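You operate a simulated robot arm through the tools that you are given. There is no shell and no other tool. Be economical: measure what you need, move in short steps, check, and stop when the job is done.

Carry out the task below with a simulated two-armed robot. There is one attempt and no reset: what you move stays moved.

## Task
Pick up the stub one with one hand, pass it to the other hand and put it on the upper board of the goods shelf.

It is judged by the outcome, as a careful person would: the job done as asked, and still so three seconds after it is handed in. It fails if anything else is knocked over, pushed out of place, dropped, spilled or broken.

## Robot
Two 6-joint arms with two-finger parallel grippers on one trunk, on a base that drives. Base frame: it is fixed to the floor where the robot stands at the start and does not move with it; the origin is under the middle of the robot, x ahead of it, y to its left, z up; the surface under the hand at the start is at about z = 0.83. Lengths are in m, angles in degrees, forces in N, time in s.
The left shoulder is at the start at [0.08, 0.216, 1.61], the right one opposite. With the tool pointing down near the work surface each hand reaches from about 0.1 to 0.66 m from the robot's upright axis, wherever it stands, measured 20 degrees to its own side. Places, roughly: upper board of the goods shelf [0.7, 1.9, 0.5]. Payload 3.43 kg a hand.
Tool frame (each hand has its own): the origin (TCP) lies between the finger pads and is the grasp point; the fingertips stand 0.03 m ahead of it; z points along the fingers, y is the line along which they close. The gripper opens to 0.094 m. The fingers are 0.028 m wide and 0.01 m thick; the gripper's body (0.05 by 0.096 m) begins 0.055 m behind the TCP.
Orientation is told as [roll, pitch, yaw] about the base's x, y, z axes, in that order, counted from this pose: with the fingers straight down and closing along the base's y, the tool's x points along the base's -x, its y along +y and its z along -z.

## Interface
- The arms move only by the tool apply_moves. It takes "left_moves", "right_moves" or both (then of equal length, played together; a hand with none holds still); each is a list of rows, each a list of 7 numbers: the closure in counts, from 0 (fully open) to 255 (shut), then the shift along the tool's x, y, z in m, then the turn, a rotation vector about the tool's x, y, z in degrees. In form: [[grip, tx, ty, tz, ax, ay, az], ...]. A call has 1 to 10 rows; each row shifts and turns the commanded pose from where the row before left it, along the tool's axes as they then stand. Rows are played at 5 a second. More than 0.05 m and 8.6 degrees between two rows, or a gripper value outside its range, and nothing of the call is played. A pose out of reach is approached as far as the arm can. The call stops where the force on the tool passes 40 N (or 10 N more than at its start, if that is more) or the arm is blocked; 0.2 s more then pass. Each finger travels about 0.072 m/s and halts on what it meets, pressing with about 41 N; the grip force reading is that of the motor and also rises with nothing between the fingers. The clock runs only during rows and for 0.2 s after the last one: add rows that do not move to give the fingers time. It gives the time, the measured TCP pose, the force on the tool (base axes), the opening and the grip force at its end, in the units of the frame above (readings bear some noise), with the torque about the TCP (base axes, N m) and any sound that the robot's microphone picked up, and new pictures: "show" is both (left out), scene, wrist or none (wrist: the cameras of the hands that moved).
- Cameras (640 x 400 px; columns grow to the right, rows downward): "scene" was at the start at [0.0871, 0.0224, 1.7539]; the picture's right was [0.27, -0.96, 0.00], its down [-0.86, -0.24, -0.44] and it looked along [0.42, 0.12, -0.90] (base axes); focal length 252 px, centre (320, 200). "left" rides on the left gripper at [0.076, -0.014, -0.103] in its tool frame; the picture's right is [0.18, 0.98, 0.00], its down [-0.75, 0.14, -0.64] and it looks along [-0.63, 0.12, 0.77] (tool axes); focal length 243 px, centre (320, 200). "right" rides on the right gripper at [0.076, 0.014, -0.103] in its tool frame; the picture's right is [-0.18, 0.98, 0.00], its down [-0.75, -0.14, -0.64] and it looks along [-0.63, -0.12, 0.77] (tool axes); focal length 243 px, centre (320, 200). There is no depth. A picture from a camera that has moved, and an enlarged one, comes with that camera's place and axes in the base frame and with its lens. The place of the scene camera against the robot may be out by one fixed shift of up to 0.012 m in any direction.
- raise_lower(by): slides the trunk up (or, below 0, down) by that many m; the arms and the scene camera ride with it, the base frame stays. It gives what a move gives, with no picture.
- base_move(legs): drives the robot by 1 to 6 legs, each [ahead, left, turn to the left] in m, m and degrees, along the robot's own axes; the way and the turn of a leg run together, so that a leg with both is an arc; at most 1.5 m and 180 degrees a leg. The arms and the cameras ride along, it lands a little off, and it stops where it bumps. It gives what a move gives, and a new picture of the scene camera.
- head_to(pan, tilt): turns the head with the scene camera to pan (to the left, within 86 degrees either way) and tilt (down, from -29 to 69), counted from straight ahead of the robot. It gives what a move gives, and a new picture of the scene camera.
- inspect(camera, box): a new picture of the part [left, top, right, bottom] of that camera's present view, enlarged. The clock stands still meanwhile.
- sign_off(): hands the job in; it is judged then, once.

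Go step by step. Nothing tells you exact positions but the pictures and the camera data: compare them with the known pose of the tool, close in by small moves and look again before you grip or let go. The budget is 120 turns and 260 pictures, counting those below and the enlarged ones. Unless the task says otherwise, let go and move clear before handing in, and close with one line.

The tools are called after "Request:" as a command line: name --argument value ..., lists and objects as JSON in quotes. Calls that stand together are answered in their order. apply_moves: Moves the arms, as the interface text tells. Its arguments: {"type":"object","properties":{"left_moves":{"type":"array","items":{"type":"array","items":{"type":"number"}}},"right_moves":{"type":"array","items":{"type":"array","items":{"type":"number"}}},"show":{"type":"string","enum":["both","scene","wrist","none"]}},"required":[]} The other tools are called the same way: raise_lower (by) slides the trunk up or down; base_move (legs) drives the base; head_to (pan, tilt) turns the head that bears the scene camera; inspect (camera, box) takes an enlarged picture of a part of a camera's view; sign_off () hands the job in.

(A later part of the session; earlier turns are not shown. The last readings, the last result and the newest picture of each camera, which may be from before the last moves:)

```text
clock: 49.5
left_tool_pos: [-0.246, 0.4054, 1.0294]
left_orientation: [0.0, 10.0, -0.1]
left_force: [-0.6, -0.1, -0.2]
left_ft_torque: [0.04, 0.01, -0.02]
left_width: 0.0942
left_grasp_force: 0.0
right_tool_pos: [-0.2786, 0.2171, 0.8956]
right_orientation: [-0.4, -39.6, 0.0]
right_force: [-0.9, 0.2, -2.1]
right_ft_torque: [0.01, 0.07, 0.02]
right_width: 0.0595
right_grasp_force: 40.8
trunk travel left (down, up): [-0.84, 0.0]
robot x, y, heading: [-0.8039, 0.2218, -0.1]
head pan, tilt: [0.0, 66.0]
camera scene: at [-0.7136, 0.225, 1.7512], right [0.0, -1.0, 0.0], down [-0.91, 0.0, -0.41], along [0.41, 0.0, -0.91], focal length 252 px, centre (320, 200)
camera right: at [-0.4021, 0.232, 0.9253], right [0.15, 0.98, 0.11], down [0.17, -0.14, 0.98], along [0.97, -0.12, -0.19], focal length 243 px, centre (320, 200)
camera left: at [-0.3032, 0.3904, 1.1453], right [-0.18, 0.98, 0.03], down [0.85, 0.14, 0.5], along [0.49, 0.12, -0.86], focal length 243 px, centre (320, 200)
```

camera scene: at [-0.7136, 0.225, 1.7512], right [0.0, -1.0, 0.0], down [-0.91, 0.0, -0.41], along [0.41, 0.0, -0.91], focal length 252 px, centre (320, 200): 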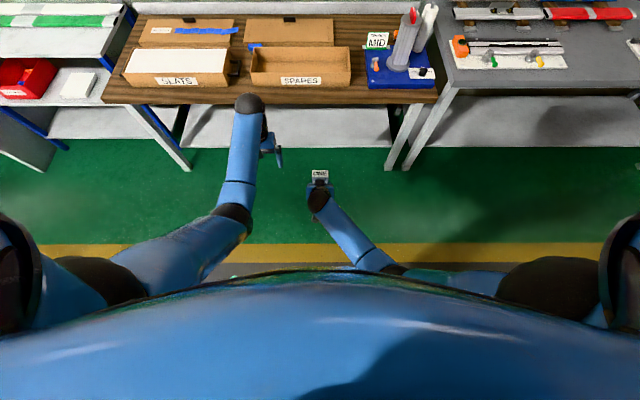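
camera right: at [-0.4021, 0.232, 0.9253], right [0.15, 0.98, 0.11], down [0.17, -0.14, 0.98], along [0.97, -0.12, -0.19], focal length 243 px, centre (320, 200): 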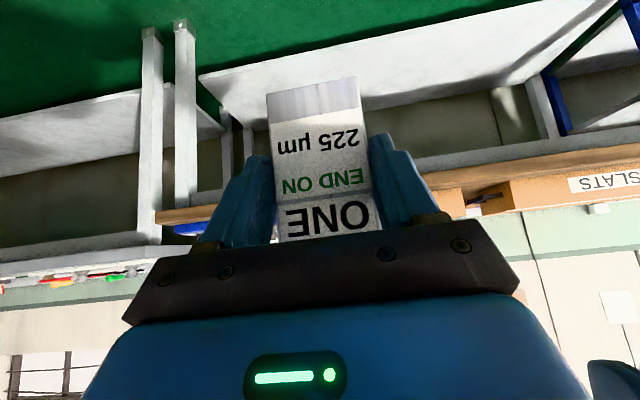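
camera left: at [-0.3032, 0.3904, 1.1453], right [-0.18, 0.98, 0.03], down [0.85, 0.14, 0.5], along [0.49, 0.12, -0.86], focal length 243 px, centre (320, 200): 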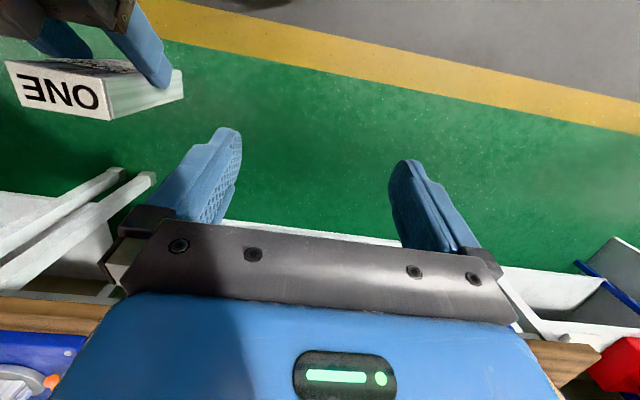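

Both hands are comfortably in reach; the stub's top centre is at [-0.250, 0.218, 0.95]. I move the left hand above it.

Request:
apply_moves --left_moves '[[0, 0, -0.0468, 0, 0, 0, 0], [0, 0, -0.0468, 0, 0, 0, 0], [0, 0, -0.0468, 0, 0, 0, 0], [0, 0, -0.0468, 0, 0, 0, 0], [0, 0, 0, 0, 0, 0, 0]]' --show "wrist"

Request:
inspect --camera "scene" --box '[270, 100, 370, 240]'

```text
clock: 50.7
left_tool_pos: [-0.2457, 0.2167, 1.0305]
left_orientation: [0.0, 9.9, -0.2]
left_force: [-0.1, -0.4, -0.3]
left_ft_torque: [-0.03, -0.03, 0.0]
left_width: 0.0941
left_grasp_force: 0.0
right_tool_pos: [-0.2791, 0.2176, 0.8957]
right_orientation: [-0.4, -39.6, 0.1]
right_force: [-0.1, -0.9, -2.1]
right_ft_torque: [0.01, 0.07, -0.02]
right_width: 0.0596
right_grasp_force: 41.0
trunk travel left (down, up): [-0.84, 0.0]
robot x, y, heading: [-0.7981, 0.2188, -0.4]
head pan, tilt: [0.0, 66.0]
camera left: at [-0.303, 0.2023, 1.1466], right [-0.18, 0.98, 0.03], down [0.85, 0.14, 0.5], along [0.49, 0.12, -0.86], focal length 243 px, centre (320, 200)
```

left: 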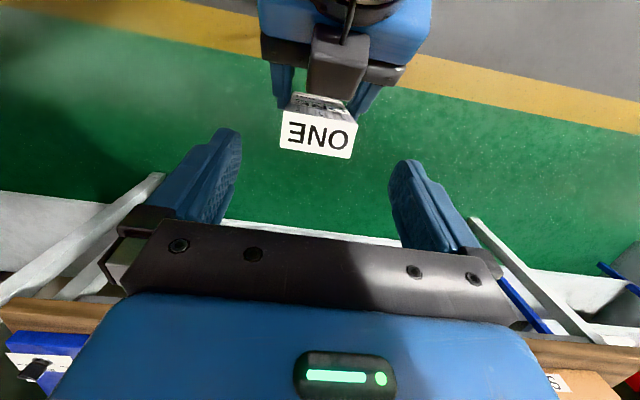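

```text
2.86 times, centred on (320, 170) of scene
camera zoom: at [-0.7131, 0.2245, 1.7512], right [0.0, -1.0, 0.0], down [-0.91, 0.0, -0.41], along [0.41, 0.0, -0.91], focal length 721 px, centre (320, 286)
```

zoom: 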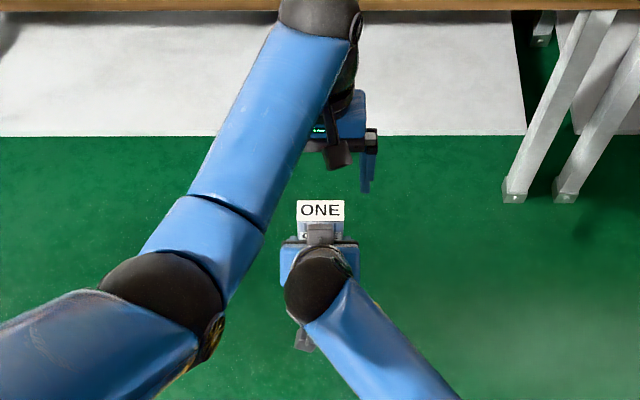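

The stub is well centred between the open left fingers. I add 5° of tilt for camera clearance and descend in two stages.

Request:
apply_moves --left_moves '[[0, 0, 0, 0, 0, 5, 0], [0, -0.0063, 0, 0.0205, 0, 0, 0], [0, -0.0063, 0, 0.0205, 0, 0, 0], [0, -0.0063, 0, 0.0205, 0, 0, 0], [0, 0, 0, 0, 0, 0, 0]]' --show "wrist"

Request:
inspect --camera "scene" --box '[270, 100, 370, 240]'

```text
clock: 51.9
left_tool_pos: [-0.2435, 0.216, 0.9647]
left_orientation: [0.0, 14.9, -0.3]
left_force: [-0.2, 0.2, -0.2]
left_ft_torque: [0.0, 0.0, -0.01]
left_width: 0.0942
left_grasp_force: 0.0
right_tool_pos: [-0.2794, 0.2168, 0.8956]
right_orientation: [-0.4, -39.5, 0.0]
right_force: [0.8, 0.3, -1.7]
right_ft_torque: [-0.04, 0.04, -0.03]
right_width: 0.0595
right_grasp_force: 40.9
trunk travel left (down, up): [-0.84, 0.0]
robot x, y, heading: [-0.8006, 0.2205, -0.2]
head pan, tilt: [0.0, 66.0]
camera left: at [-0.2905, 0.202, 1.0857], right [-0.17, 0.98, 0.05], down [0.89, 0.14, 0.43], along [0.41, 0.12, -0.9], focal length 243 px, centre (320, 200)
```

left: 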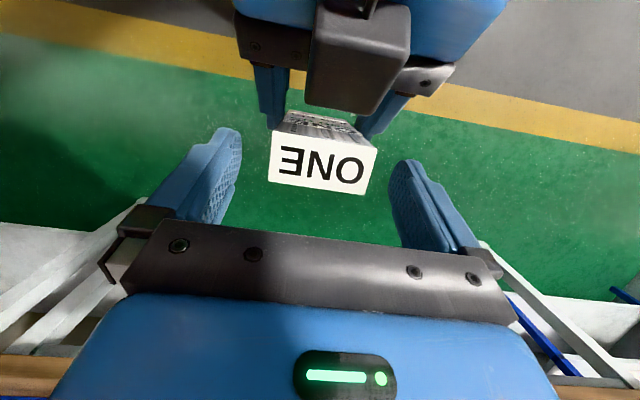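

```text
2.86 times, centred on (320, 170) of scene
camera zoom: at [-0.7129, 0.2244, 1.7512], right [0.0, -1.0, 0.0], down [-0.91, 0.0, -0.41], along [0.41, 0.0, -0.91], focal length 721 px, centre (320, 286)
```

zoom: 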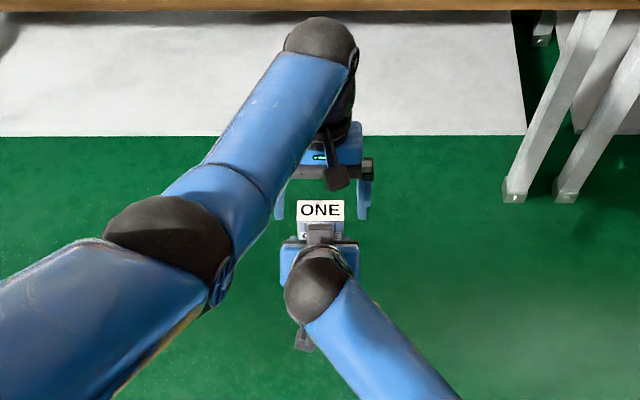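

Alignment holds. Last 2 cm down, then close the left hand on the stub's top.

Request:
apply_moves --left_moves '[[0, -0.0055, 0, 0.019, 0, 0, 0], [0, 0, 0, 0, 0, 0, 0]]' --show "wrist"

Request:
inspect --camera "scene" --box '[280, 120, 360, 220]'

Request:
inspect --camera "right" --box '[160, 40, 480, 240]'

```text
clock: 52.5
left_tool_pos: [-0.2429, 0.2177, 0.9457]
left_orientation: [0.0, 14.8, -0.2]
left_force: [-0.2, 0.3, 0.5]
left_ft_torque: [-0.03, 0.0, -0.02]
left_width: 0.0942
left_grasp_force: 0.1
right_tool_pos: [-0.2789, 0.2182, 0.895]
right_orientation: [-0.4, -39.5, 0.0]
right_force: [-0.6, -0.2, -3.0]
right_ft_torque: [-0.03, 0.07, 0.04]
right_width: 0.0595
right_grasp_force: 41.0
trunk travel left (down, up): [-0.84, 0.0]
robot x, y, heading: [-0.8018, 0.2196, -0.0]
head pan, tilt: [0.0, 66.0]
camera left: at [-0.2904, 0.2025, 1.0656], right [-0.17, 0.98, 0.05], down [0.89, 0.14, 0.43], along [0.41, 0.12, -0.9], focal length 243 px, centre (320, 200)
```

left: 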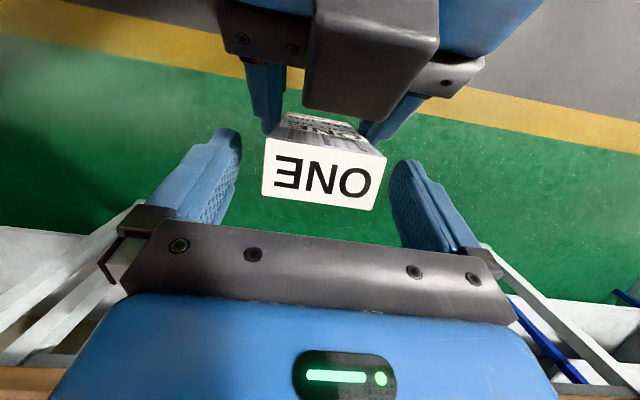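

```text
4.00 times, centred on (320, 170) of scene
camera zoom: at [-0.7127, 0.2245, 1.7511], right [0.0, -1.0, 0.0], down [-0.91, 0.0, -0.41], along [0.41, 0.0, -0.91], focal length 1009 px, centre (320, 320)
```

zoom: 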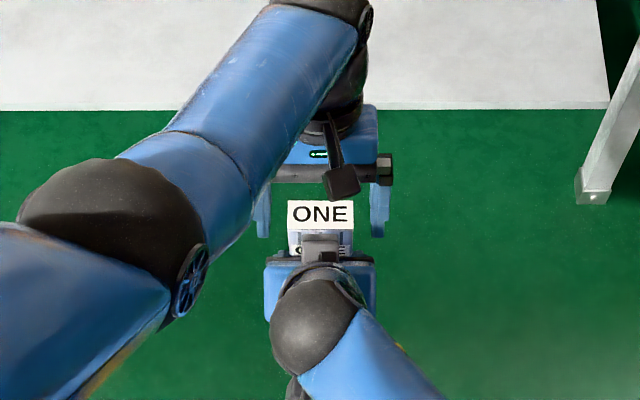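

```text
2.00 times, centred on (320, 140) of right
camera zoom: at [-0.4016, 0.2317, 0.925], right [0.15, 0.98, 0.11], down [0.17, -0.14, 0.98], along [0.97, -0.12, -0.19], focal length 485 px, centre (320, 320)
```

zoom: 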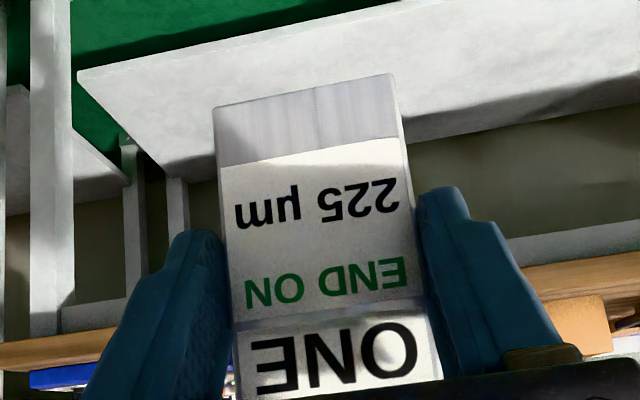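

Good overlap. I close the left hand.

Request:
apply_moves --left_moves '[[255, 0, 0, 0, 0, 0, 0], [255, 0, 0, 0, 0, 0, 0], [255, 0, 0, 0, 0, 0, 0], [255, 0, 0, 0, 0, 0, 0], [255, 0, 0, 0, 0, 0, 0]]' --show "wrist"

Request:
inspect --camera "right" --box '[160, 40, 480, 240]'

```text
clock: 53.7
left_tool_pos: [-0.2435, 0.2173, 0.9464]
left_orientation: [0.0, 14.9, -0.2]
left_force: [-7.6, -0.6, 18.0]
left_ft_torque: [-0.33, 0.56, -0.12]
left_width: 0.0592
left_grasp_force: 41.1
right_tool_pos: [-0.2807, 0.217, 0.895]
right_orientation: [-0.5, -39.4, 0.0]
right_force: [7.7, 1.2, -21.3]
right_ft_torque: [0.3, 0.54, 0.12]
right_width: 0.0596
right_grasp_force: 40.8
trunk travel left (down, up): [-0.84, 0.0]
robot x, y, heading: [-0.7961, 0.2195, -0.3]
head pan, tilt: [0.0, 66.0]
camera left: at [-0.2904, 0.2023, 1.0665], right [-0.17, 0.98, 0.05], down [0.89, 0.14, 0.43], along [0.41, 0.12, -0.9], focal length 243 px, centre (320, 200)
```

left: 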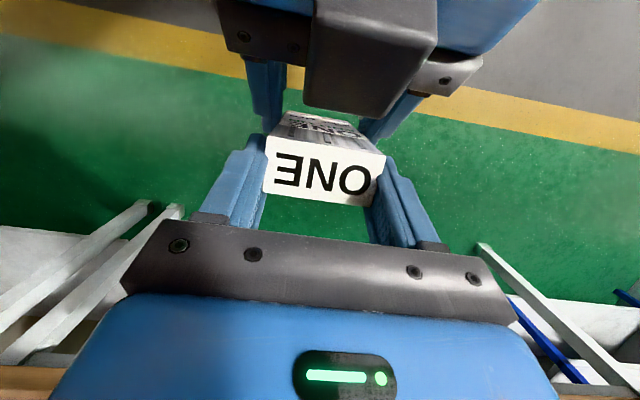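

```text
2.00 times, centred on (320, 140) of right
camera zoom: at [-0.4024, 0.2314, 0.9244], right [0.15, 0.98, 0.11], down [0.17, -0.14, 0.98], along [0.97, -0.12, -0.19], focal length 485 px, centre (320, 320)
```

zoom: 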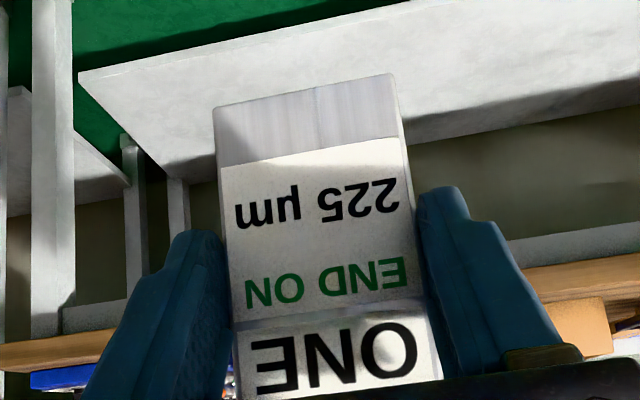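

Both hands hold the stub. I open the right hand and draw it back and slightly down, clear of the left hand.

Request:
apply_moves --right_moves '[[0, 0, 0, 0, 0, 0, 0], [0, 0, 0, 0, 0, 0, 0], [0, 0, 0, 0, 0, 0, 0], [0, 0, 0, 0, 0, 0, 0]]' --show "wrist"

Request:
inspect --camera "left" --box '[0, 0, 640, 400]'

```text
clock: 54.7
left_tool_pos: [-0.2437, 0.2167, 0.9464]
left_orientation: [0.0, 14.9, -0.2]
left_force: [0.4, 0.0, 0.8]
left_ft_torque: [0.03, -0.01, -0.04]
left_width: 0.0598
left_grasp_force: 40.7
right_tool_pos: [-0.2794, 0.218, 0.8957]
right_orientation: [-0.5, -39.7, 0.0]
right_force: [-0.8, -0.2, 0.1]
right_ft_torque: [0.01, 0.02, -0.02]
right_width: 0.094
right_grasp_force: 0.1
trunk travel left (down, up): [-0.84, 0.0]
robot x, y, heading: [-0.7966, 0.2212, -0.6]
head pan, tilt: [0.0, 66.0]
camera right: at [-0.4019, 0.2319, 0.9252], right [0.15, 0.98, 0.11], down [0.17, -0.14, 0.98], along [0.97, -0.12, -0.19], focal length 243 px, centre (320, 200)
```

right: 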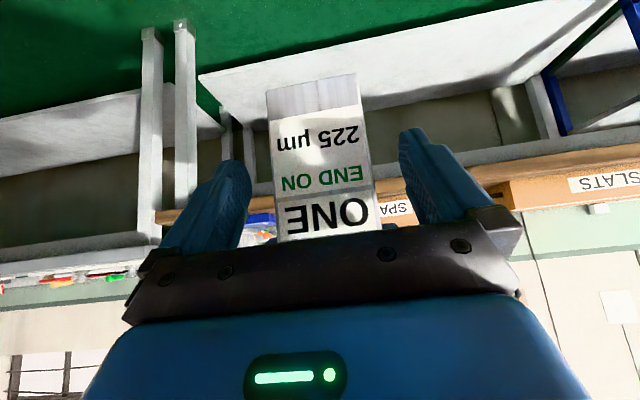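

```text
1.00 times, centred on (320, 200) of left (not enlarged: the box is as wide or as high as the picture)
camera zoom: at [-0.2907, 0.2027, 1.066], right [-0.17, 0.98, 0.05], down [0.89, 0.14, 0.43], along [0.41, 0.12, -0.9], focal length 243 px, centre (320, 200)
```

zoom: 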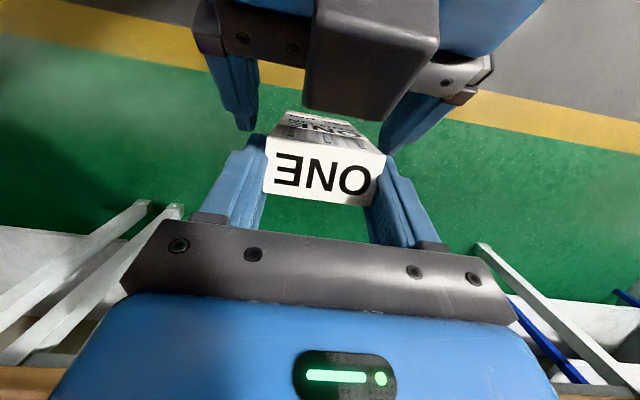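

The left hand holds the stub alone. Now the right hand withdraws and moves to its own side.

Request:
apply_moves --right_moves '[[0, 0.0372, 0, -0.0177, 0, 0, 0], [0, 0.0372, 0, -0.0177, 0, 0, 0], [0, 0.0372, 0, -0.0177, 0, 0, 0], [0, 0, -0.045, 0, 0, 0, 0], [0, 0, -0.045, 0, 0, 0, 0], [0, 0, -0.045, 0, 0, 0, 0], [0, 0, -0.045, 0, 0, 0, 0], [0, 0, -0.045, 0, 0, 0, 0], [0, 0, 0, 0, 0, 0, 0]]' --show "both"

Request:
inspect --camera "left" --box '[200, 100, 440, 250]'

```text
clock: 56.7
left_tool_pos: [-0.2436, 0.2178, 0.9463]
left_orientation: [0.0, 14.8, -0.2]
left_force: [-0.9, -0.1, -0.4]
left_ft_torque: [-0.04, 0.01, -0.03]
left_width: 0.0598
left_grasp_force: 41.1
right_tool_pos: [-0.3998, -0.0055, 0.8658]
right_orientation: [-0.4, -39.6, -0.2]
right_force: [-0.4, -0.2, 0.0]
right_ft_torque: [-0.02, 0.0, 0.0]
right_width: 0.0942
right_grasp_force: 0.0
trunk travel left (down, up): [-0.84, 0.0]
robot x, y, heading: [-0.8052, 0.2233, -0.3]
head pan, tilt: [0.0, 66.0]
camera scene: at [-0.7133, 0.2247, 1.7512], right [0.0, -1.0, 0.0], down [-0.91, 0.0, -0.41], along [0.41, 0.0, -0.91], focal length 252 px, centre (320, 200)
camera right: at [-0.5229, 0.0084, 0.8963], right [0.15, 0.98, 0.11], down [0.17, -0.14, 0.98], along [0.97, -0.12, -0.19], focal length 243 px, centre (320, 200)
```

scene: 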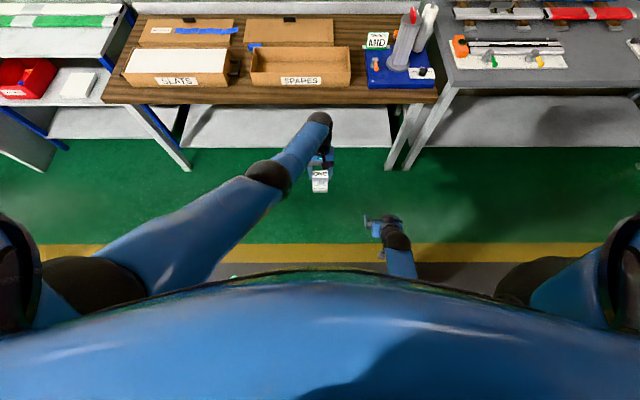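
right: 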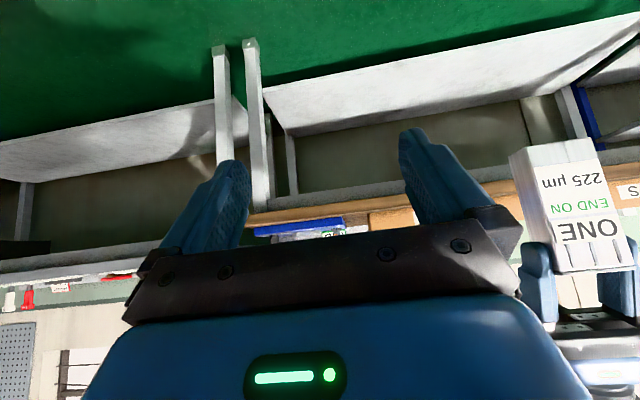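

```text
2.67 times, centred on (320, 175) of left
camera zoom: at [-0.2907, 0.2026, 1.066], right [-0.17, 0.98, 0.05], down [0.89, 0.14, 0.43], along [0.41, 0.12, -0.9], focal length 647 px, centre (320, 267)
```

zoom: 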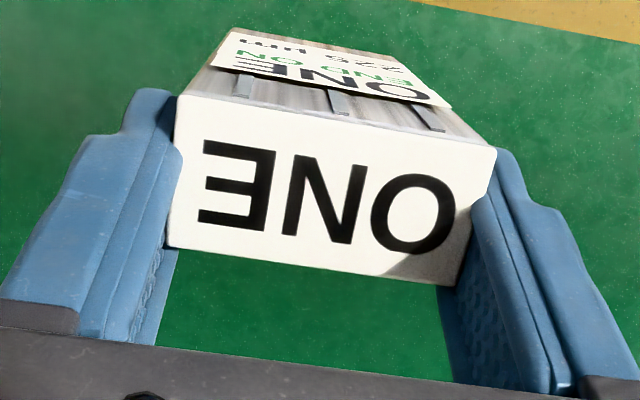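

The right hand is clear and the left hand holds the stub well. Now I look toward the shelf to plan the drive.

Request:
head_to --pan 60 --tilt 30

Request:
inspect --camera "scene" --box '[280, 60, 600, 260]'

```text
clock: 58.0
left_tool_pos: [-0.243, 0.2168, 0.9459]
left_orientation: [0.0, 14.9, -0.1]
left_force: [0.1, 0.1, 0.2]
left_ft_torque: [0.03, 0.0, 0.04]
left_width: 0.0595
left_grasp_force: 41.0
right_tool_pos: [-0.3993, -0.0056, 0.8674]
right_orientation: [-0.3, -39.6, 0.0]
right_force: [0.5, 1.0, 0.3]
right_ft_torque: [0.03, -0.02, 0.01]
right_width: 0.0939
right_grasp_force: 0.1
trunk travel left (down, up): [-0.84, 0.0]
robot x, y, heading: [-0.8012, 0.2198, -0.3]
head pan, tilt: [60.0, 30.0]
camera scene: at [-0.7272, 0.3031, 1.7999], right [0.86, -0.5, 0.0], down [-0.25, -0.43, -0.87], along [0.44, 0.75, -0.5], focal length 252 px, centre (320, 200)
```

scene: 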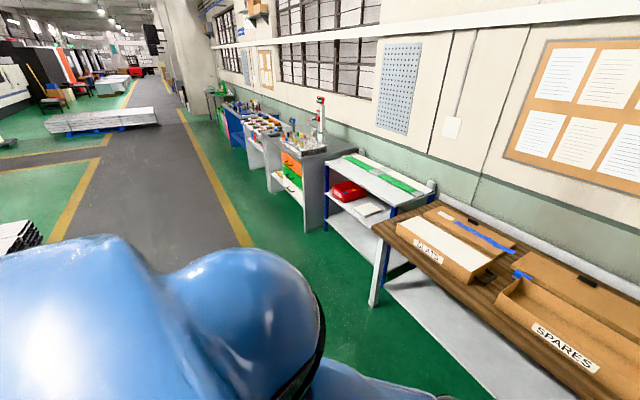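

```text
2.00 times, centred on (440, 160) of scene
camera zoom: at [-0.7272, 0.3031, 1.7999], right [0.86, -0.5, 0.0], down [-0.25, -0.43, -0.87], along [0.44, 0.75, -0.5], focal length 505 px, centre (80, 280)
```

zoom: 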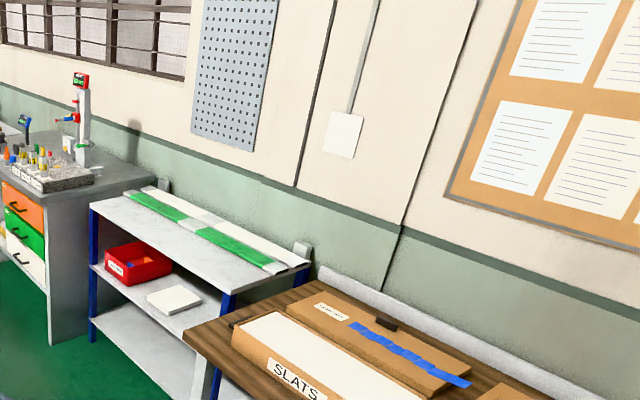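

The shelf has a top at z ≈ 0.85 (with strips), a middle board at z ≈ 0.50 (red bin, white box) and a bottom one at ≈ 0.08; the given place z = 0.5 matches the middle board, under the top. I'll need a forward-reaching grip there, so I'll stand the stub briefly on the free top and regrip it. First raise the stub and drive left.

Request:
apply_moves --left_moves '[[255, 0.006, 0, -0.0225, 0, 0, 0], [255, 0.006, 0, -0.0225, 0, 0, 0], [255, 0.006, 0, -0.0225, 0, 0, 0], [255, 0, 0, 0, 0, 0, 0]]' --show "none"

Request:
base_move --legs '[[0, 1.2, 0]]'

Request:
head_to --pan 5 --tilt 42

```text
clock: 59.0
left_tool_pos: [-0.2444, 0.2174, 1.0159]
left_orientation: [0.0, 14.9, -0.2]
left_force: [0.2, -0.6, -2.3]
left_ft_torque: [-0.02, -0.02, 0.0]
left_width: 0.0597
left_grasp_force: 40.6
right_tool_pos: [-0.3999, -0.0064, 0.8659]
right_orientation: [-0.4, -39.5, 0.0]
right_force: [0.1, 0.5, -0.5]
right_ft_torque: [-0.02, -0.01, -0.02]
right_width: 0.0941
right_grasp_force: 0.1
trunk travel left (down, up): [-0.84, 0.0]
robot x, y, heading: [-0.7996, 0.217, -0.1]
head pan, tilt: [60.0, 30.0]
```

```text
clock: 65.1
left_tool_pos: [-0.2413, 1.421, 1.0168]
left_orientation: [0.1, 14.9, 0.0]
left_force: [-0.1, -0.3, -1.1]
left_ft_torque: [-0.01, -0.04, 0.0]
left_width: 0.0594
left_grasp_force: 41.1
right_tool_pos: [-0.3972, 1.1983, 0.8659]
right_orientation: [-0.3, -39.6, 0.1]
right_force: [0.1, 0.5, 0.2]
right_ft_torque: [0.02, 0.01, -0.01]
right_width: 0.0938
right_grasp_force: 0.1
trunk travel left (down, up): [-0.84, 0.0]
robot x, y, heading: [-0.8019, 1.4215, -0.0]
head pan, tilt: [60.0, 30.0]
camera scene: at [-0.7258, 1.5054, 1.8], right [0.87, -0.5, 0.0], down [-0.25, -0.43, -0.87], along [0.43, 0.75, -0.5], focal length 252 px, centre (320, 200)
```

scene: 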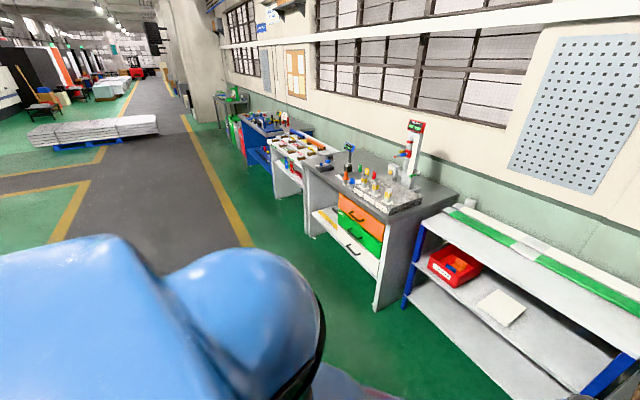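

```text
clock: 66.3
left_tool_pos: [-0.2405, 1.421, 1.0158]
left_orientation: [0.0, 14.9, 0.0]
left_force: [0.3, 0.3, -1.7]
left_ft_torque: [-0.01, -0.03, -0.01]
left_width: 0.0596
left_grasp_force: 40.7
right_tool_pos: [-0.3985, 1.1976, 0.8653]
right_orientation: [-0.5, -39.5, 0.1]
right_force: [-0.4, -0.2, 0.6]
right_ft_torque: [-0.01, 0.02, 0.01]
right_width: 0.0939
right_grasp_force: 0.1
trunk travel left (down, up): [-0.84, 0.0]
robot x, y, heading: [-0.7998, 1.4241, 0.1]
head pan, tilt: [5.0, 42.0]
camera scene: at [-0.6877, 1.4355, 1.7816], right [0.09, -1.0, 0.0], down [-0.67, -0.06, -0.74], along [0.74, 0.07, -0.67], focal length 252 px, centre (320, 200)
```

scene: 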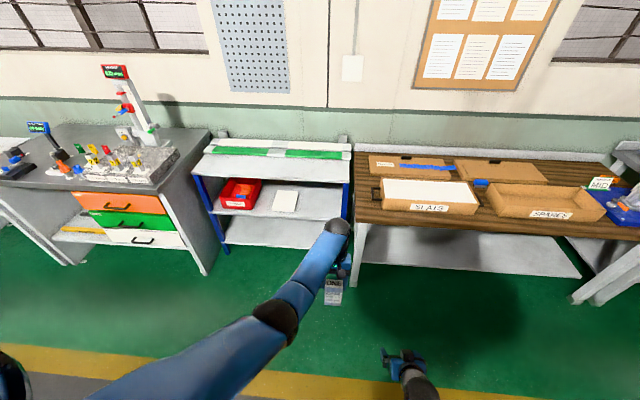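

I zoom on the shelf from the front.

Request:
inspect --camera "scene" --box '[185, 125, 365, 260]'

```text
2.96 times, centred on (275, 192) of scene
camera zoom: at [-0.6877, 1.4355, 1.7816], right [0.09, -1.0, 0.0], down [-0.67, -0.06, -0.74], along [0.74, 0.07, -0.67], focal length 748 px, centre (453, 222)
```

zoom: 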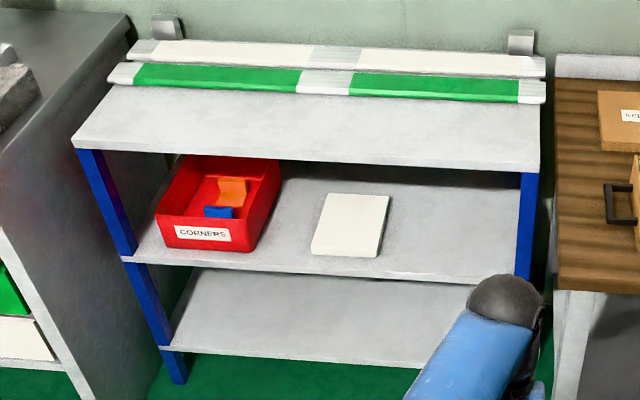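

The middle (upper) board is free between y 1.41 and 1.73; front edge x ≈ 0.52. I tuck the right hand close to the body so it stays clear of the bench, and bring the left hand a bit to its own side.

Request:
apply_moves --right_moves '[[0, 0.031, 0, -0.0254, 0, 0, 0], [0, 0.031, 0, -0.0254, 0, 0, 0], [0, 0.031, 0, -0.0254, 0, 0, 0], [0, 0.031, 0, -0.0254, 0, 0, 0], [0, 0.031, 0, -0.0254, 0, 0, 0], [0, 0, 0, 0, 0, 0, 0]]' --left_moves '[[255, 0, 0.03, 0, 0, 0, 0], [255, 0, 0.03, 0, 0, 0, 0], [255, 0, 0.03, 0, 0, 0, 0], [255, 0, 0.03, 0, 0, 0, 0], [255, 0, 0, 0, 0, 0, 0], [255, 0, 0, 0, 0, 0, 0]]' --show "scene"

```text
clock: 67.5
left_tool_pos: [-0.2404, 1.5436, 1.0144]
left_orientation: [-0.1, 14.9, 0.0]
left_force: [-0.2, 0.5, -2.0]
left_ft_torque: [-0.01, -0.03, 0.0]
left_width: 0.0596
left_grasp_force: 41.2
right_tool_pos: [-0.5564, 1.2327, 0.869]
right_orientation: [-1.0, -40.6, 15.1]
right_force: [0.1, 0.1, -0.4]
right_ft_torque: [0.0, 0.01, 0.0]
right_width: 0.0937
right_grasp_force: 0.1
right hand out of reach, approached as far as the arm can: row 5
trunk travel left (down, up): [-0.84, 0.0]
robot x, y, heading: [-0.8, 1.4227, -0.1]
head pan, tilt: [5.0, 42.0]
stopped in row 6 (right hand): the arm was blocked; the commanded pose is now the measured one
camera scene: at [-0.6874, 1.4361, 1.7815], right [0.09, -1.0, 0.0], down [-0.67, -0.06, -0.74], along [0.74, 0.06, -0.67], focal length 252 px, centre (320, 200)
```

scene: 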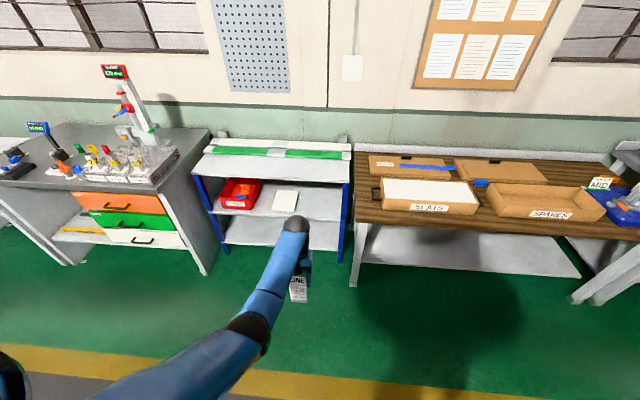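

The right hand came against the body at its inner limit; I ease it off slightly. Then I shift left a little more and drive up to the shelf with the stub above the top board.

Request:
apply_moves --right_moves '[[0, -0.0155, 0, 0.0127, 0, 0, 0], [0, 0, 0, 0, 0, 0, 0]]' --show "none"

Request:
base_move --legs '[[0, 0.16, 0], [0.6, 0, 0]]'

Request:
head_to --pan 0 --tilt 60

```text
clock: 68.1
left_tool_pos: [-0.2413, 1.5422, 1.0169]
left_orientation: [0.0, 14.9, -0.1]
left_force: [0.2, -0.4, -2.1]
left_ft_torque: [0.02, -0.04, -0.01]
left_width: 0.0598
left_grasp_force: 41.4
right_tool_pos: [-0.5368, 1.2357, 0.8698]
right_orientation: [-1.0, -40.6, 14.7]
right_force: [0.1, -0.2, 0.3]
right_ft_torque: [0.01, 0.01, -0.02]
right_width: 0.0939
right_grasp_force: 0.1
trunk travel left (down, up): [-0.84, 0.0]
robot x, y, heading: [-0.7982, 1.4265, -0.0]
head pan, tilt: [5.0, 42.0]
```

```text
clock: 72.5
left_tool_pos: [0.3542, 1.7046, 1.0179]
left_orientation: [0.0, 14.7, 0.0]
left_force: [-1.1, -0.3, -2.7]
left_ft_torque: [-0.04, -0.03, -0.01]
left_width: 0.0595
left_grasp_force: 40.9
right_tool_pos: [0.0592, 1.3964, 0.8695]
right_orientation: [-0.9, -40.6, 15.0]
right_force: [-0.3, 0.4, -0.2]
right_ft_torque: [0.01, -0.02, 0.0]
right_width: 0.0938
right_grasp_force: 0.1
trunk travel left (down, up): [-0.84, 0.0]
robot x, y, heading: [-0.2024, 1.5845, 0.3]
head pan, tilt: [5.0, 42.0]
camera scene: at [-0.0937, 1.5969, 1.7818], right [0.09, -1.0, 0.0], down [-0.67, -0.06, -0.74], along [0.74, 0.07, -0.67], focal length 252 px, centre (320, 200)
```

scene: 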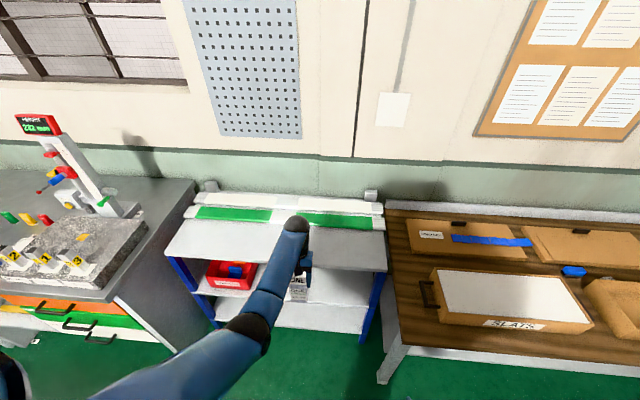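

```text
clock: 73.3
left_tool_pos: [0.3559, 1.7044, 1.0162]
left_orientation: [0.0, 14.9, 0.0]
left_force: [-0.4, 0.4, -0.8]
left_ft_torque: [0.0, -0.02, 0.03]
left_width: 0.0598
left_grasp_force: 41.2
right_tool_pos: [0.0608, 1.3962, 0.8694]
right_orientation: [-0.9, -40.6, 14.9]
right_force: [-0.2, -0.8, -0.4]
right_ft_torque: [0.02, 0.02, -0.01]
right_width: 0.094
right_grasp_force: 0.1
trunk travel left (down, up): [-0.84, 0.0]
robot x, y, heading: [-0.2025, 1.5835, 0.2]
head pan, tilt: [0.0, 60.0]
camera scene: at [-0.1073, 1.5896, 1.7578], right [0.0, -1.0, 0.0], down [-0.87, 0.0, -0.5], along [0.5, 0.0, -0.87], focal length 252 px, centre (320, 200)
```

scene: 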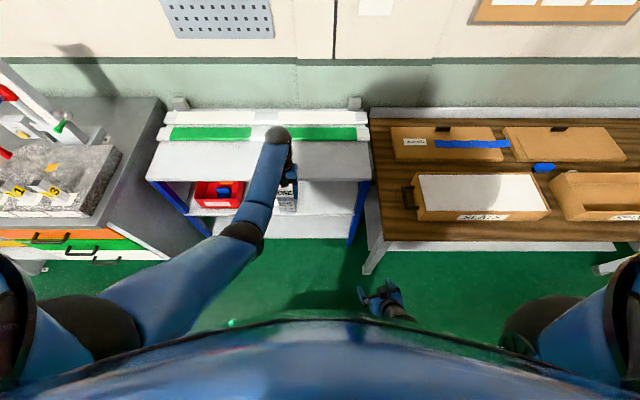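

The top's front half is empty ahead of the stub. I drive up so the stub hovers over it.

Request:
base_move --legs '[[0.22, 0, 0]]'

Request:
inspect --camera "left" --box '[0, 0, 640, 400]'

Request:
inspect --camera "right" --box '[0, 0, 640, 400]'

```text
clock: 75.0
left_tool_pos: [0.5723, 1.7051, 1.0184]
left_orientation: [0.1, 14.7, 0.0]
left_force: [0.1, -0.3, -2.3]
left_ft_torque: [0.0, -0.04, 0.01]
left_width: 0.0594
left_grasp_force: 40.7
right_tool_pos: [0.2778, 1.3963, 0.8699]
right_orientation: [-1.0, -40.8, 15.0]
right_force: [0.3, 0.5, 0.8]
right_ft_torque: [0.01, 0.02, 0.03]
right_width: 0.0937
right_grasp_force: 0.0
trunk travel left (down, up): [-0.84, 0.0]
robot x, y, heading: [0.0221, 1.5837, 0.3]
head pan, tilt: [0.0, 60.0]
camera scene: at [0.1061, 1.5898, 1.7583], right [0.0, -1.0, 0.0], down [-0.86, 0.0, -0.5], along [0.5, 0.0, -0.86], focal length 252 px, centre (320, 200)
```

scene: 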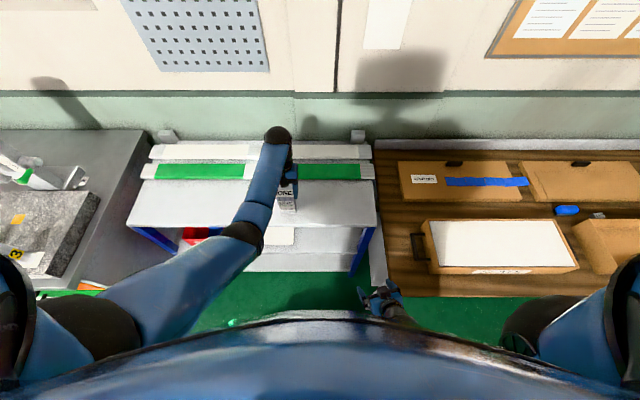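

```text
1.00 times, centred on (320, 200) of left (not enlarged: the box is as wide or as high as the picture)
camera zoom: at [0.5247, 1.6896, 1.138], right [-0.18, 0.98, 0.05], down [0.89, 0.14, 0.43], along [0.42, 0.12, -0.9], focal length 243 px, centre (320, 200)
```

zoom: 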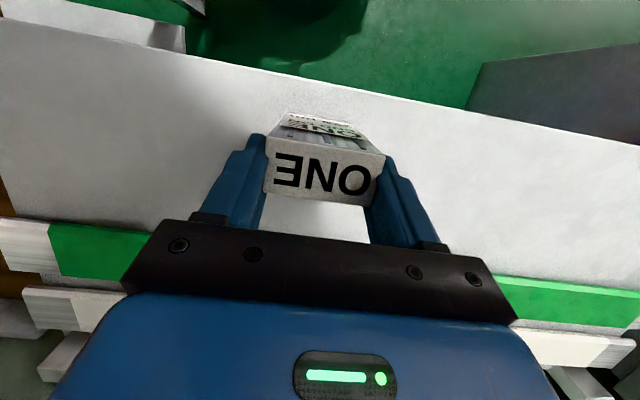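

```text
1.00 times, centred on (320, 200) of right (not enlarged: the box is as wide or as high as the picture)
camera zoom: at [0.154, 1.3793, 0.8974], right [-0.11, 0.99, 0.11], down [0.18, -0.09, 0.98], along [0.98, 0.13, -0.17], focal length 243 px, centre (320, 200)
```

zoom: 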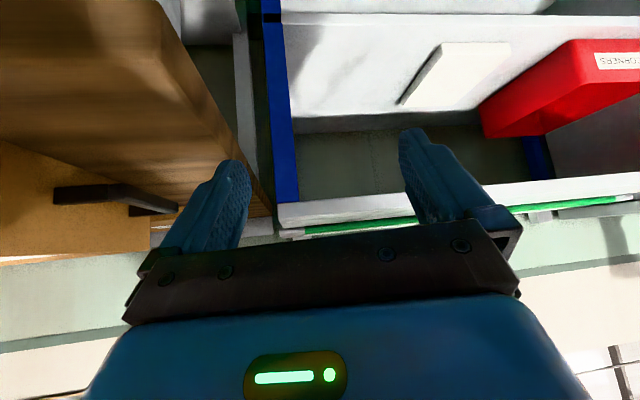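

The stub is over the free front of the top. I move it 2.5 cm deeper and lower it to just above the surface.

Request:
apply_moves --left_moves '[[255, -0.019, 0, 0.0223, 0, 0, 0], [255, -0.019, 0, 0.0223, 0, 0, 0], [255, 0, 0, 0, 0, 0, 0]]' --show "wrist"

Request:
inspect --camera "right" --box '[320, 150, 640, 350]'

Request:
inspect --camera "scene" --box '[230, 120, 350, 240]'

```text
clock: 75.6
left_tool_pos: [0.5937, 1.703, 0.984]
left_orientation: [-0.2, 15.0, 0.0]
left_force: [-0.7, 0.1, -2.4]
left_ft_torque: [0.01, 0.01, -0.02]
left_width: 0.0599
left_grasp_force: 41.2
right_tool_pos: [0.2785, 1.3972, 0.8698]
right_orientation: [-1.0, -40.8, 14.9]
right_force: [-0.4, -1.4, 0.2]
right_ft_torque: [0.04, -0.04, -0.01]
right_width: 0.0941
right_grasp_force: 0.2
trunk travel left (down, up): [-0.84, 0.0]
robot x, y, heading: [0.0186, 1.5819, 0.1]
head pan, tilt: [0.0, 60.0]
stopped in row 2 (left hand): the force on the tool passed its limit at 53 N (the readings are from after the stop); the commanded pose is now the measured one
camera left: at [0.5459, 1.6885, 1.1047], right [-0.18, 0.98, 0.05], down [0.89, 0.14, 0.42], along [0.41, 0.12, -0.9], focal length 243 px, centre (320, 200)
```

left: 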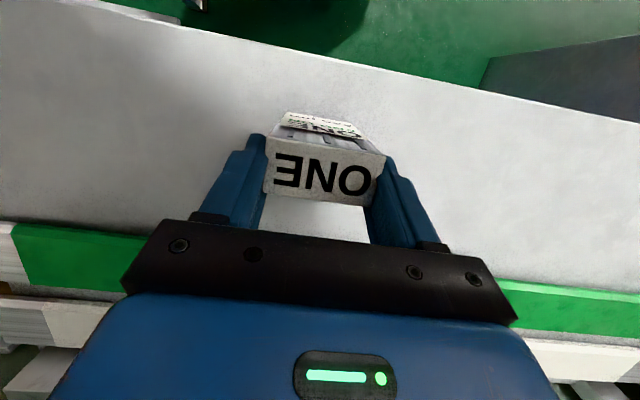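

```text
2.00 times, centred on (480, 250) of right
camera zoom: at [0.156, 1.3792, 0.897], right [-0.11, 0.99, 0.11], down [0.18, -0.09, 0.98], along [0.98, 0.13, -0.17], focal length 485 px, centre (0, 100)
```

zoom: 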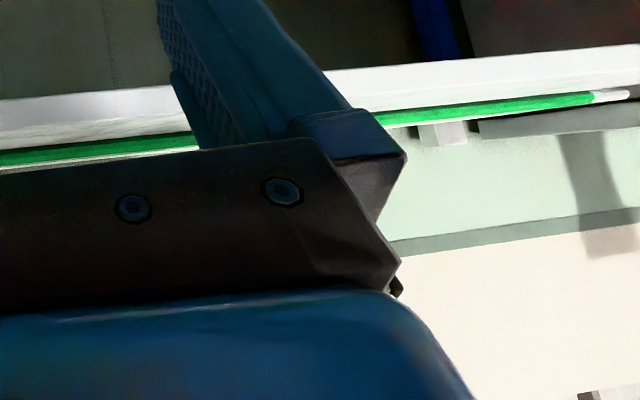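

```text
3.33 times, centred on (290, 180) of scene
camera zoom: at [0.1092, 1.5894, 1.7579], right [0.0, -1.0, 0.0], down [-0.86, 0.0, -0.5], along [0.5, 0.0, -0.86], focal length 841 px, centre (420, 267)
```

zoom: 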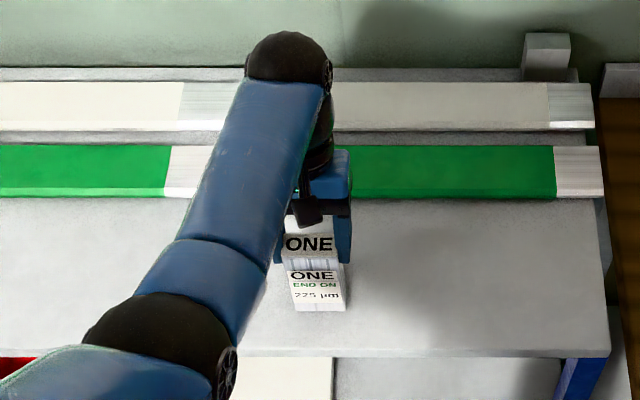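

It touched the surface (top at about z 0.865). I lower by millimetres to seat it before opening.

Request:
apply_moves --left_moves '[[255, -0.0008, 0, 0.0029, 0, 0, 0], [255, 0, 0, 0, 0, 0, 0]]' --show "none"

Request:
apply_moves --left_moves '[[255, -0.0008, 0, 0.0029, 0, 0, 0], [255, 0, 0, 0, 0, 0, 0]]' --show "none"

```text
clock: 76.2
left_tool_pos: [0.5942, 1.7034, 0.9844]
left_orientation: [-0.1, 14.9, 0.1]
left_force: [-1.6, 0.7, 20.6]
left_ft_torque: [0.1, 0.16, 0.04]
left_width: 0.0594
left_grasp_force: 41.4
right_tool_pos: [0.2796, 1.3967, 0.8691]
right_orientation: [-0.9, -40.8, 15.0]
right_force: [-0.2, 1.2, 0.1]
right_ft_torque: [0.03, 0.02, 0.0]
right_width: 0.0937
right_grasp_force: 0.0
trunk travel left (down, up): [-0.84, 0.0]
robot x, y, heading: [0.0197, 1.5838, 0.3]
head pan, tilt: [0.0, 60.0]
```

```text
clock: 76.8
left_tool_pos: [0.5961, 1.7037, 0.9832]
left_orientation: [-0.2, 14.6, -0.1]
left_force: [-10.2, 1.0, 28.3]
left_ft_torque: [0.18, 1.11, 0.04]
left_width: 0.0596
left_grasp_force: 40.9
right_tool_pos: [0.2792, 1.398, 0.8706]
right_orientation: [-1.0, -40.8, 15.0]
right_force: [0.0, -0.4, -0.1]
right_ft_torque: [0.0, -0.01, -0.01]
right_width: 0.0942
right_grasp_force: 0.1
trunk travel left (down, up): [-0.84, 0.0]
robot x, y, heading: [0.0155, 1.5831, 0.0]
head pan, tilt: [0.0, 60.0]
stopped in row 2 (left hand): the force on the tool passed its limit at 43 N (the readings are from after the stop); the commanded pose is now the measured one
```

Seated. I open the left hand and lift it straight off.

Request:
apply_moves --left_moves '[[0, 0, 0, 0, 0, 0, 0], [0, 0, 0, 0, 0, 0, 0], [0, 0, 0, 0, 0, 0, 0], [0, 0.0078, 0, -0.029, 0, 0, 0], [0, 0.0078, 0, -0.029, 0, 0, 0], [0, 0.005, 0, -0.019, 0, 0, 0], [0, 0, 0, 0, 0, 0, 0]]' --show "both"

```text
clock: 78.4
left_tool_pos: [0.5994, 1.7037, 1.0595]
left_orientation: [-0.1, 14.7, 0.0]
left_force: [-1.1, 0.2, 0.4]
left_ft_torque: [0.01, -0.02, -0.02]
left_width: 0.094
left_grasp_force: 0.0
right_tool_pos: [0.2809, 1.3971, 0.8705]
right_orientation: [-0.9, -40.5, 15.0]
right_force: [0.5, -0.5, 0.2]
right_ft_torque: [0.03, 0.0, 0.03]
right_width: 0.0942
right_grasp_force: 0.2
trunk travel left (down, up): [-0.84, 0.0]
robot x, y, heading: [0.0172, 1.5833, 0.3]
head pan, tilt: [0.0, 60.0]
camera scene: at [0.1134, 1.59, 1.7578], right [0.0, -1.0, 0.0], down [-0.87, 0.0, -0.5], along [0.5, 0.0, -0.87], focal length 252 px, centre (320, 200)
camera left: at [0.5509, 1.6887, 1.1793], right [-0.18, 0.98, 0.04], down [0.89, 0.14, 0.43], along [0.42, 0.12, -0.9], focal length 243 px, centre (320, 200)
```

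scene: 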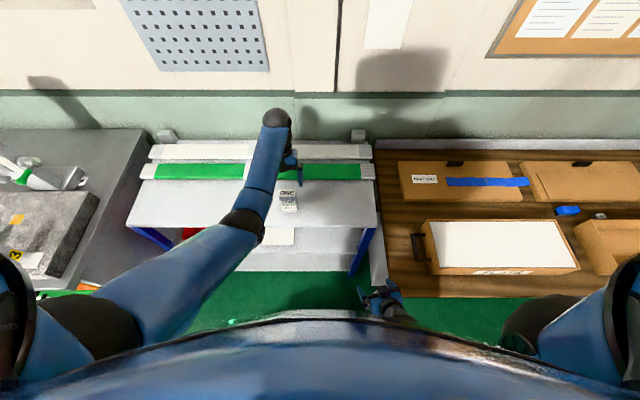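
left: 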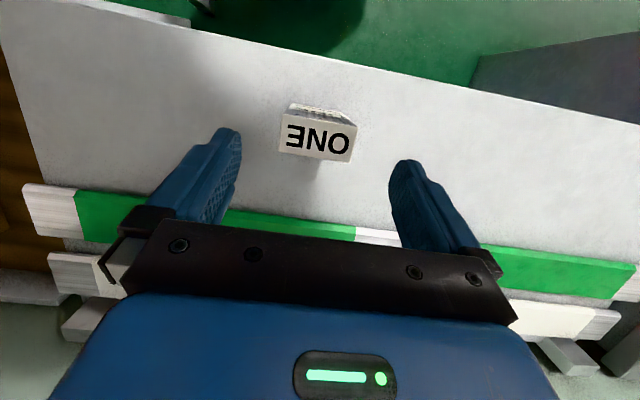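

The stub stands on the top at about [0.590, 1.704], bottom z ≈ 0.865. I now tilt the left hand to 45° fingers-forward above it for a lower grip.

Request:
apply_moves --left_moves '[[0, 0, 0, 0, 0, -8.5, 0], [0, 0, 0, 0, 0, -8.5, 0], [0, 0, 0, 0, 0, -8.5, 0], [0, 0, 0, 0, 0, -8.5, 0], [0, 0, 0, 0, 0, -8.5, 0], [0, 0, 0, 0, 0, -8.5, 0], [0, 0, 0, 0, 0, -8.5, 0], [0, 0, 0, 0, 0, 0, 0]]' --show "both"

```text
clock: 80.2
left_tool_pos: [0.5981, 1.7045, 1.0605]
left_orientation: [-0.2, -44.9, 0.2]
left_force: [0.5, -0.1, -0.9]
left_ft_torque: [0.0, 0.0, 0.01]
left_width: 0.0942
left_grasp_force: 0.0
right_tool_pos: [0.2807, 1.3965, 0.8689]
right_orientation: [-0.9, -40.6, 14.9]
right_force: [-0.3, -0.9, -0.1]
right_ft_torque: [-0.01, -0.02, 0.02]
right_width: 0.0938
right_grasp_force: 0.1
trunk travel left (down, up): [-0.84, 0.0]
robot x, y, heading: [0.0167, 1.5845, -0.1]
head pan, tilt: [0.0, 60.0]
camera scene: at [0.1131, 1.5899, 1.7578], right [0.0, -1.0, 0.0], down [-0.87, 0.0, -0.5], along [0.5, 0.0, -0.87], focal length 252 px, centre (320, 200)
camera left: at [0.4714, 1.689, 1.0804], right [-0.13, 0.98, -0.13], down [0.08, 0.14, 0.99], along [0.99, 0.12, -0.1], focal length 243 px, centre (320, 200)
```

scene: 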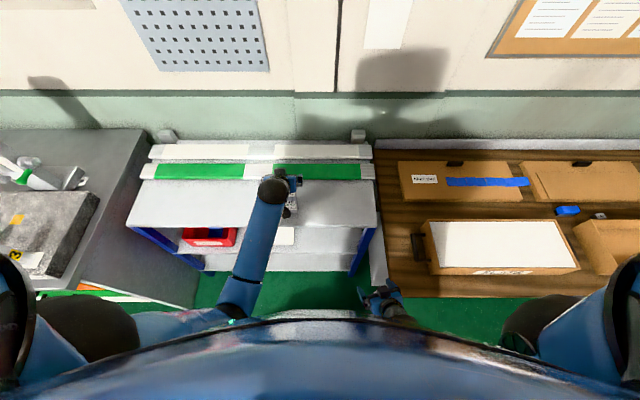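
left: 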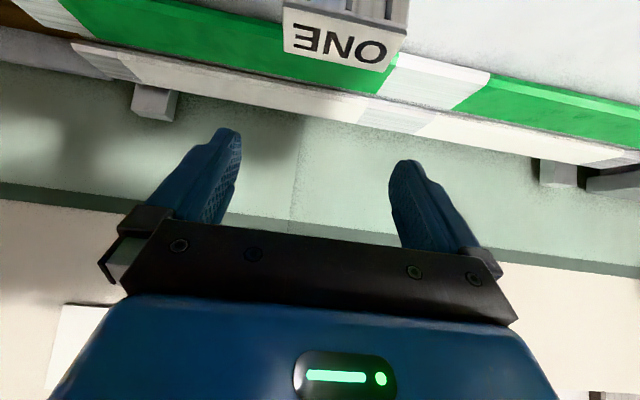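

The stub lies centred below the left fingers. I descend most of the way and look.

Request:
apply_moves --left_moves '[[0, 0.0282, 0, 0.0233, 0, 0, 0], [0, 0.0282, 0, 0.0233, 0, 0, 0], [0, 0.0282, 0, 0.0233, 0, 0, 0], [0, 0, 0, 0, 0, 0, 0]]' --show "wrist"

Request:
inspect --camera "scene" --box '[230, 120, 350, 240]'

```text
clock: 81.2
left_tool_pos: [0.5859, 1.7038, 0.9503]
left_orientation: [-0.2, -44.9, 0.2]
left_force: [0.4, -0.3, -0.1]
left_ft_torque: [-0.01, -0.01, -0.01]
left_width: 0.0941
left_grasp_force: 0.0
right_tool_pos: [0.2806, 1.3972, 0.8702]
right_orientation: [-0.8, -40.7, 14.9]
right_force: [-0.3, -0.2, -0.5]
right_ft_torque: [0.0, -0.02, 0.05]
right_width: 0.0939
right_grasp_force: 0.1
trunk travel left (down, up): [-0.84, 0.0]
robot x, y, heading: [0.0174, 1.5838, 0.1]
head pan, tilt: [0.0, 60.0]
camera left: at [0.4603, 1.6887, 0.971], right [-0.13, 0.98, -0.13], down [0.08, 0.14, 0.99], along [0.99, 0.12, -0.1], focal length 243 px, centre (320, 200)
```

left: 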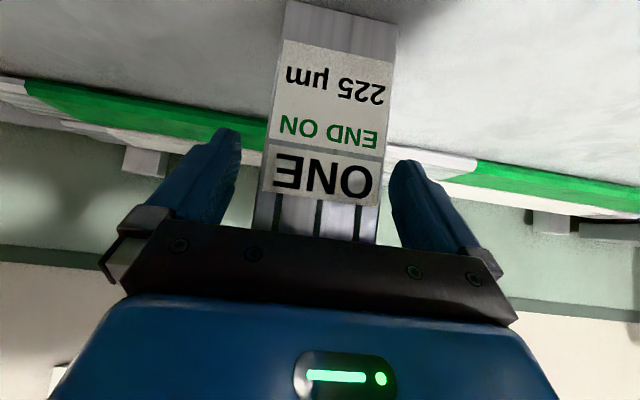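

```text
3.33 times, centred on (290, 180) of scene
camera zoom: at [0.113, 1.59, 1.7578], right [0.0, -1.0, 0.0], down [-0.87, 0.0, -0.5], along [0.5, 0.0, -0.87], focal length 841 px, centre (420, 267)
```

zoom: 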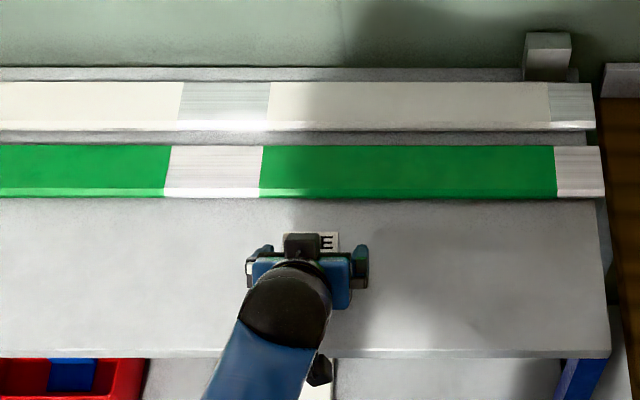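

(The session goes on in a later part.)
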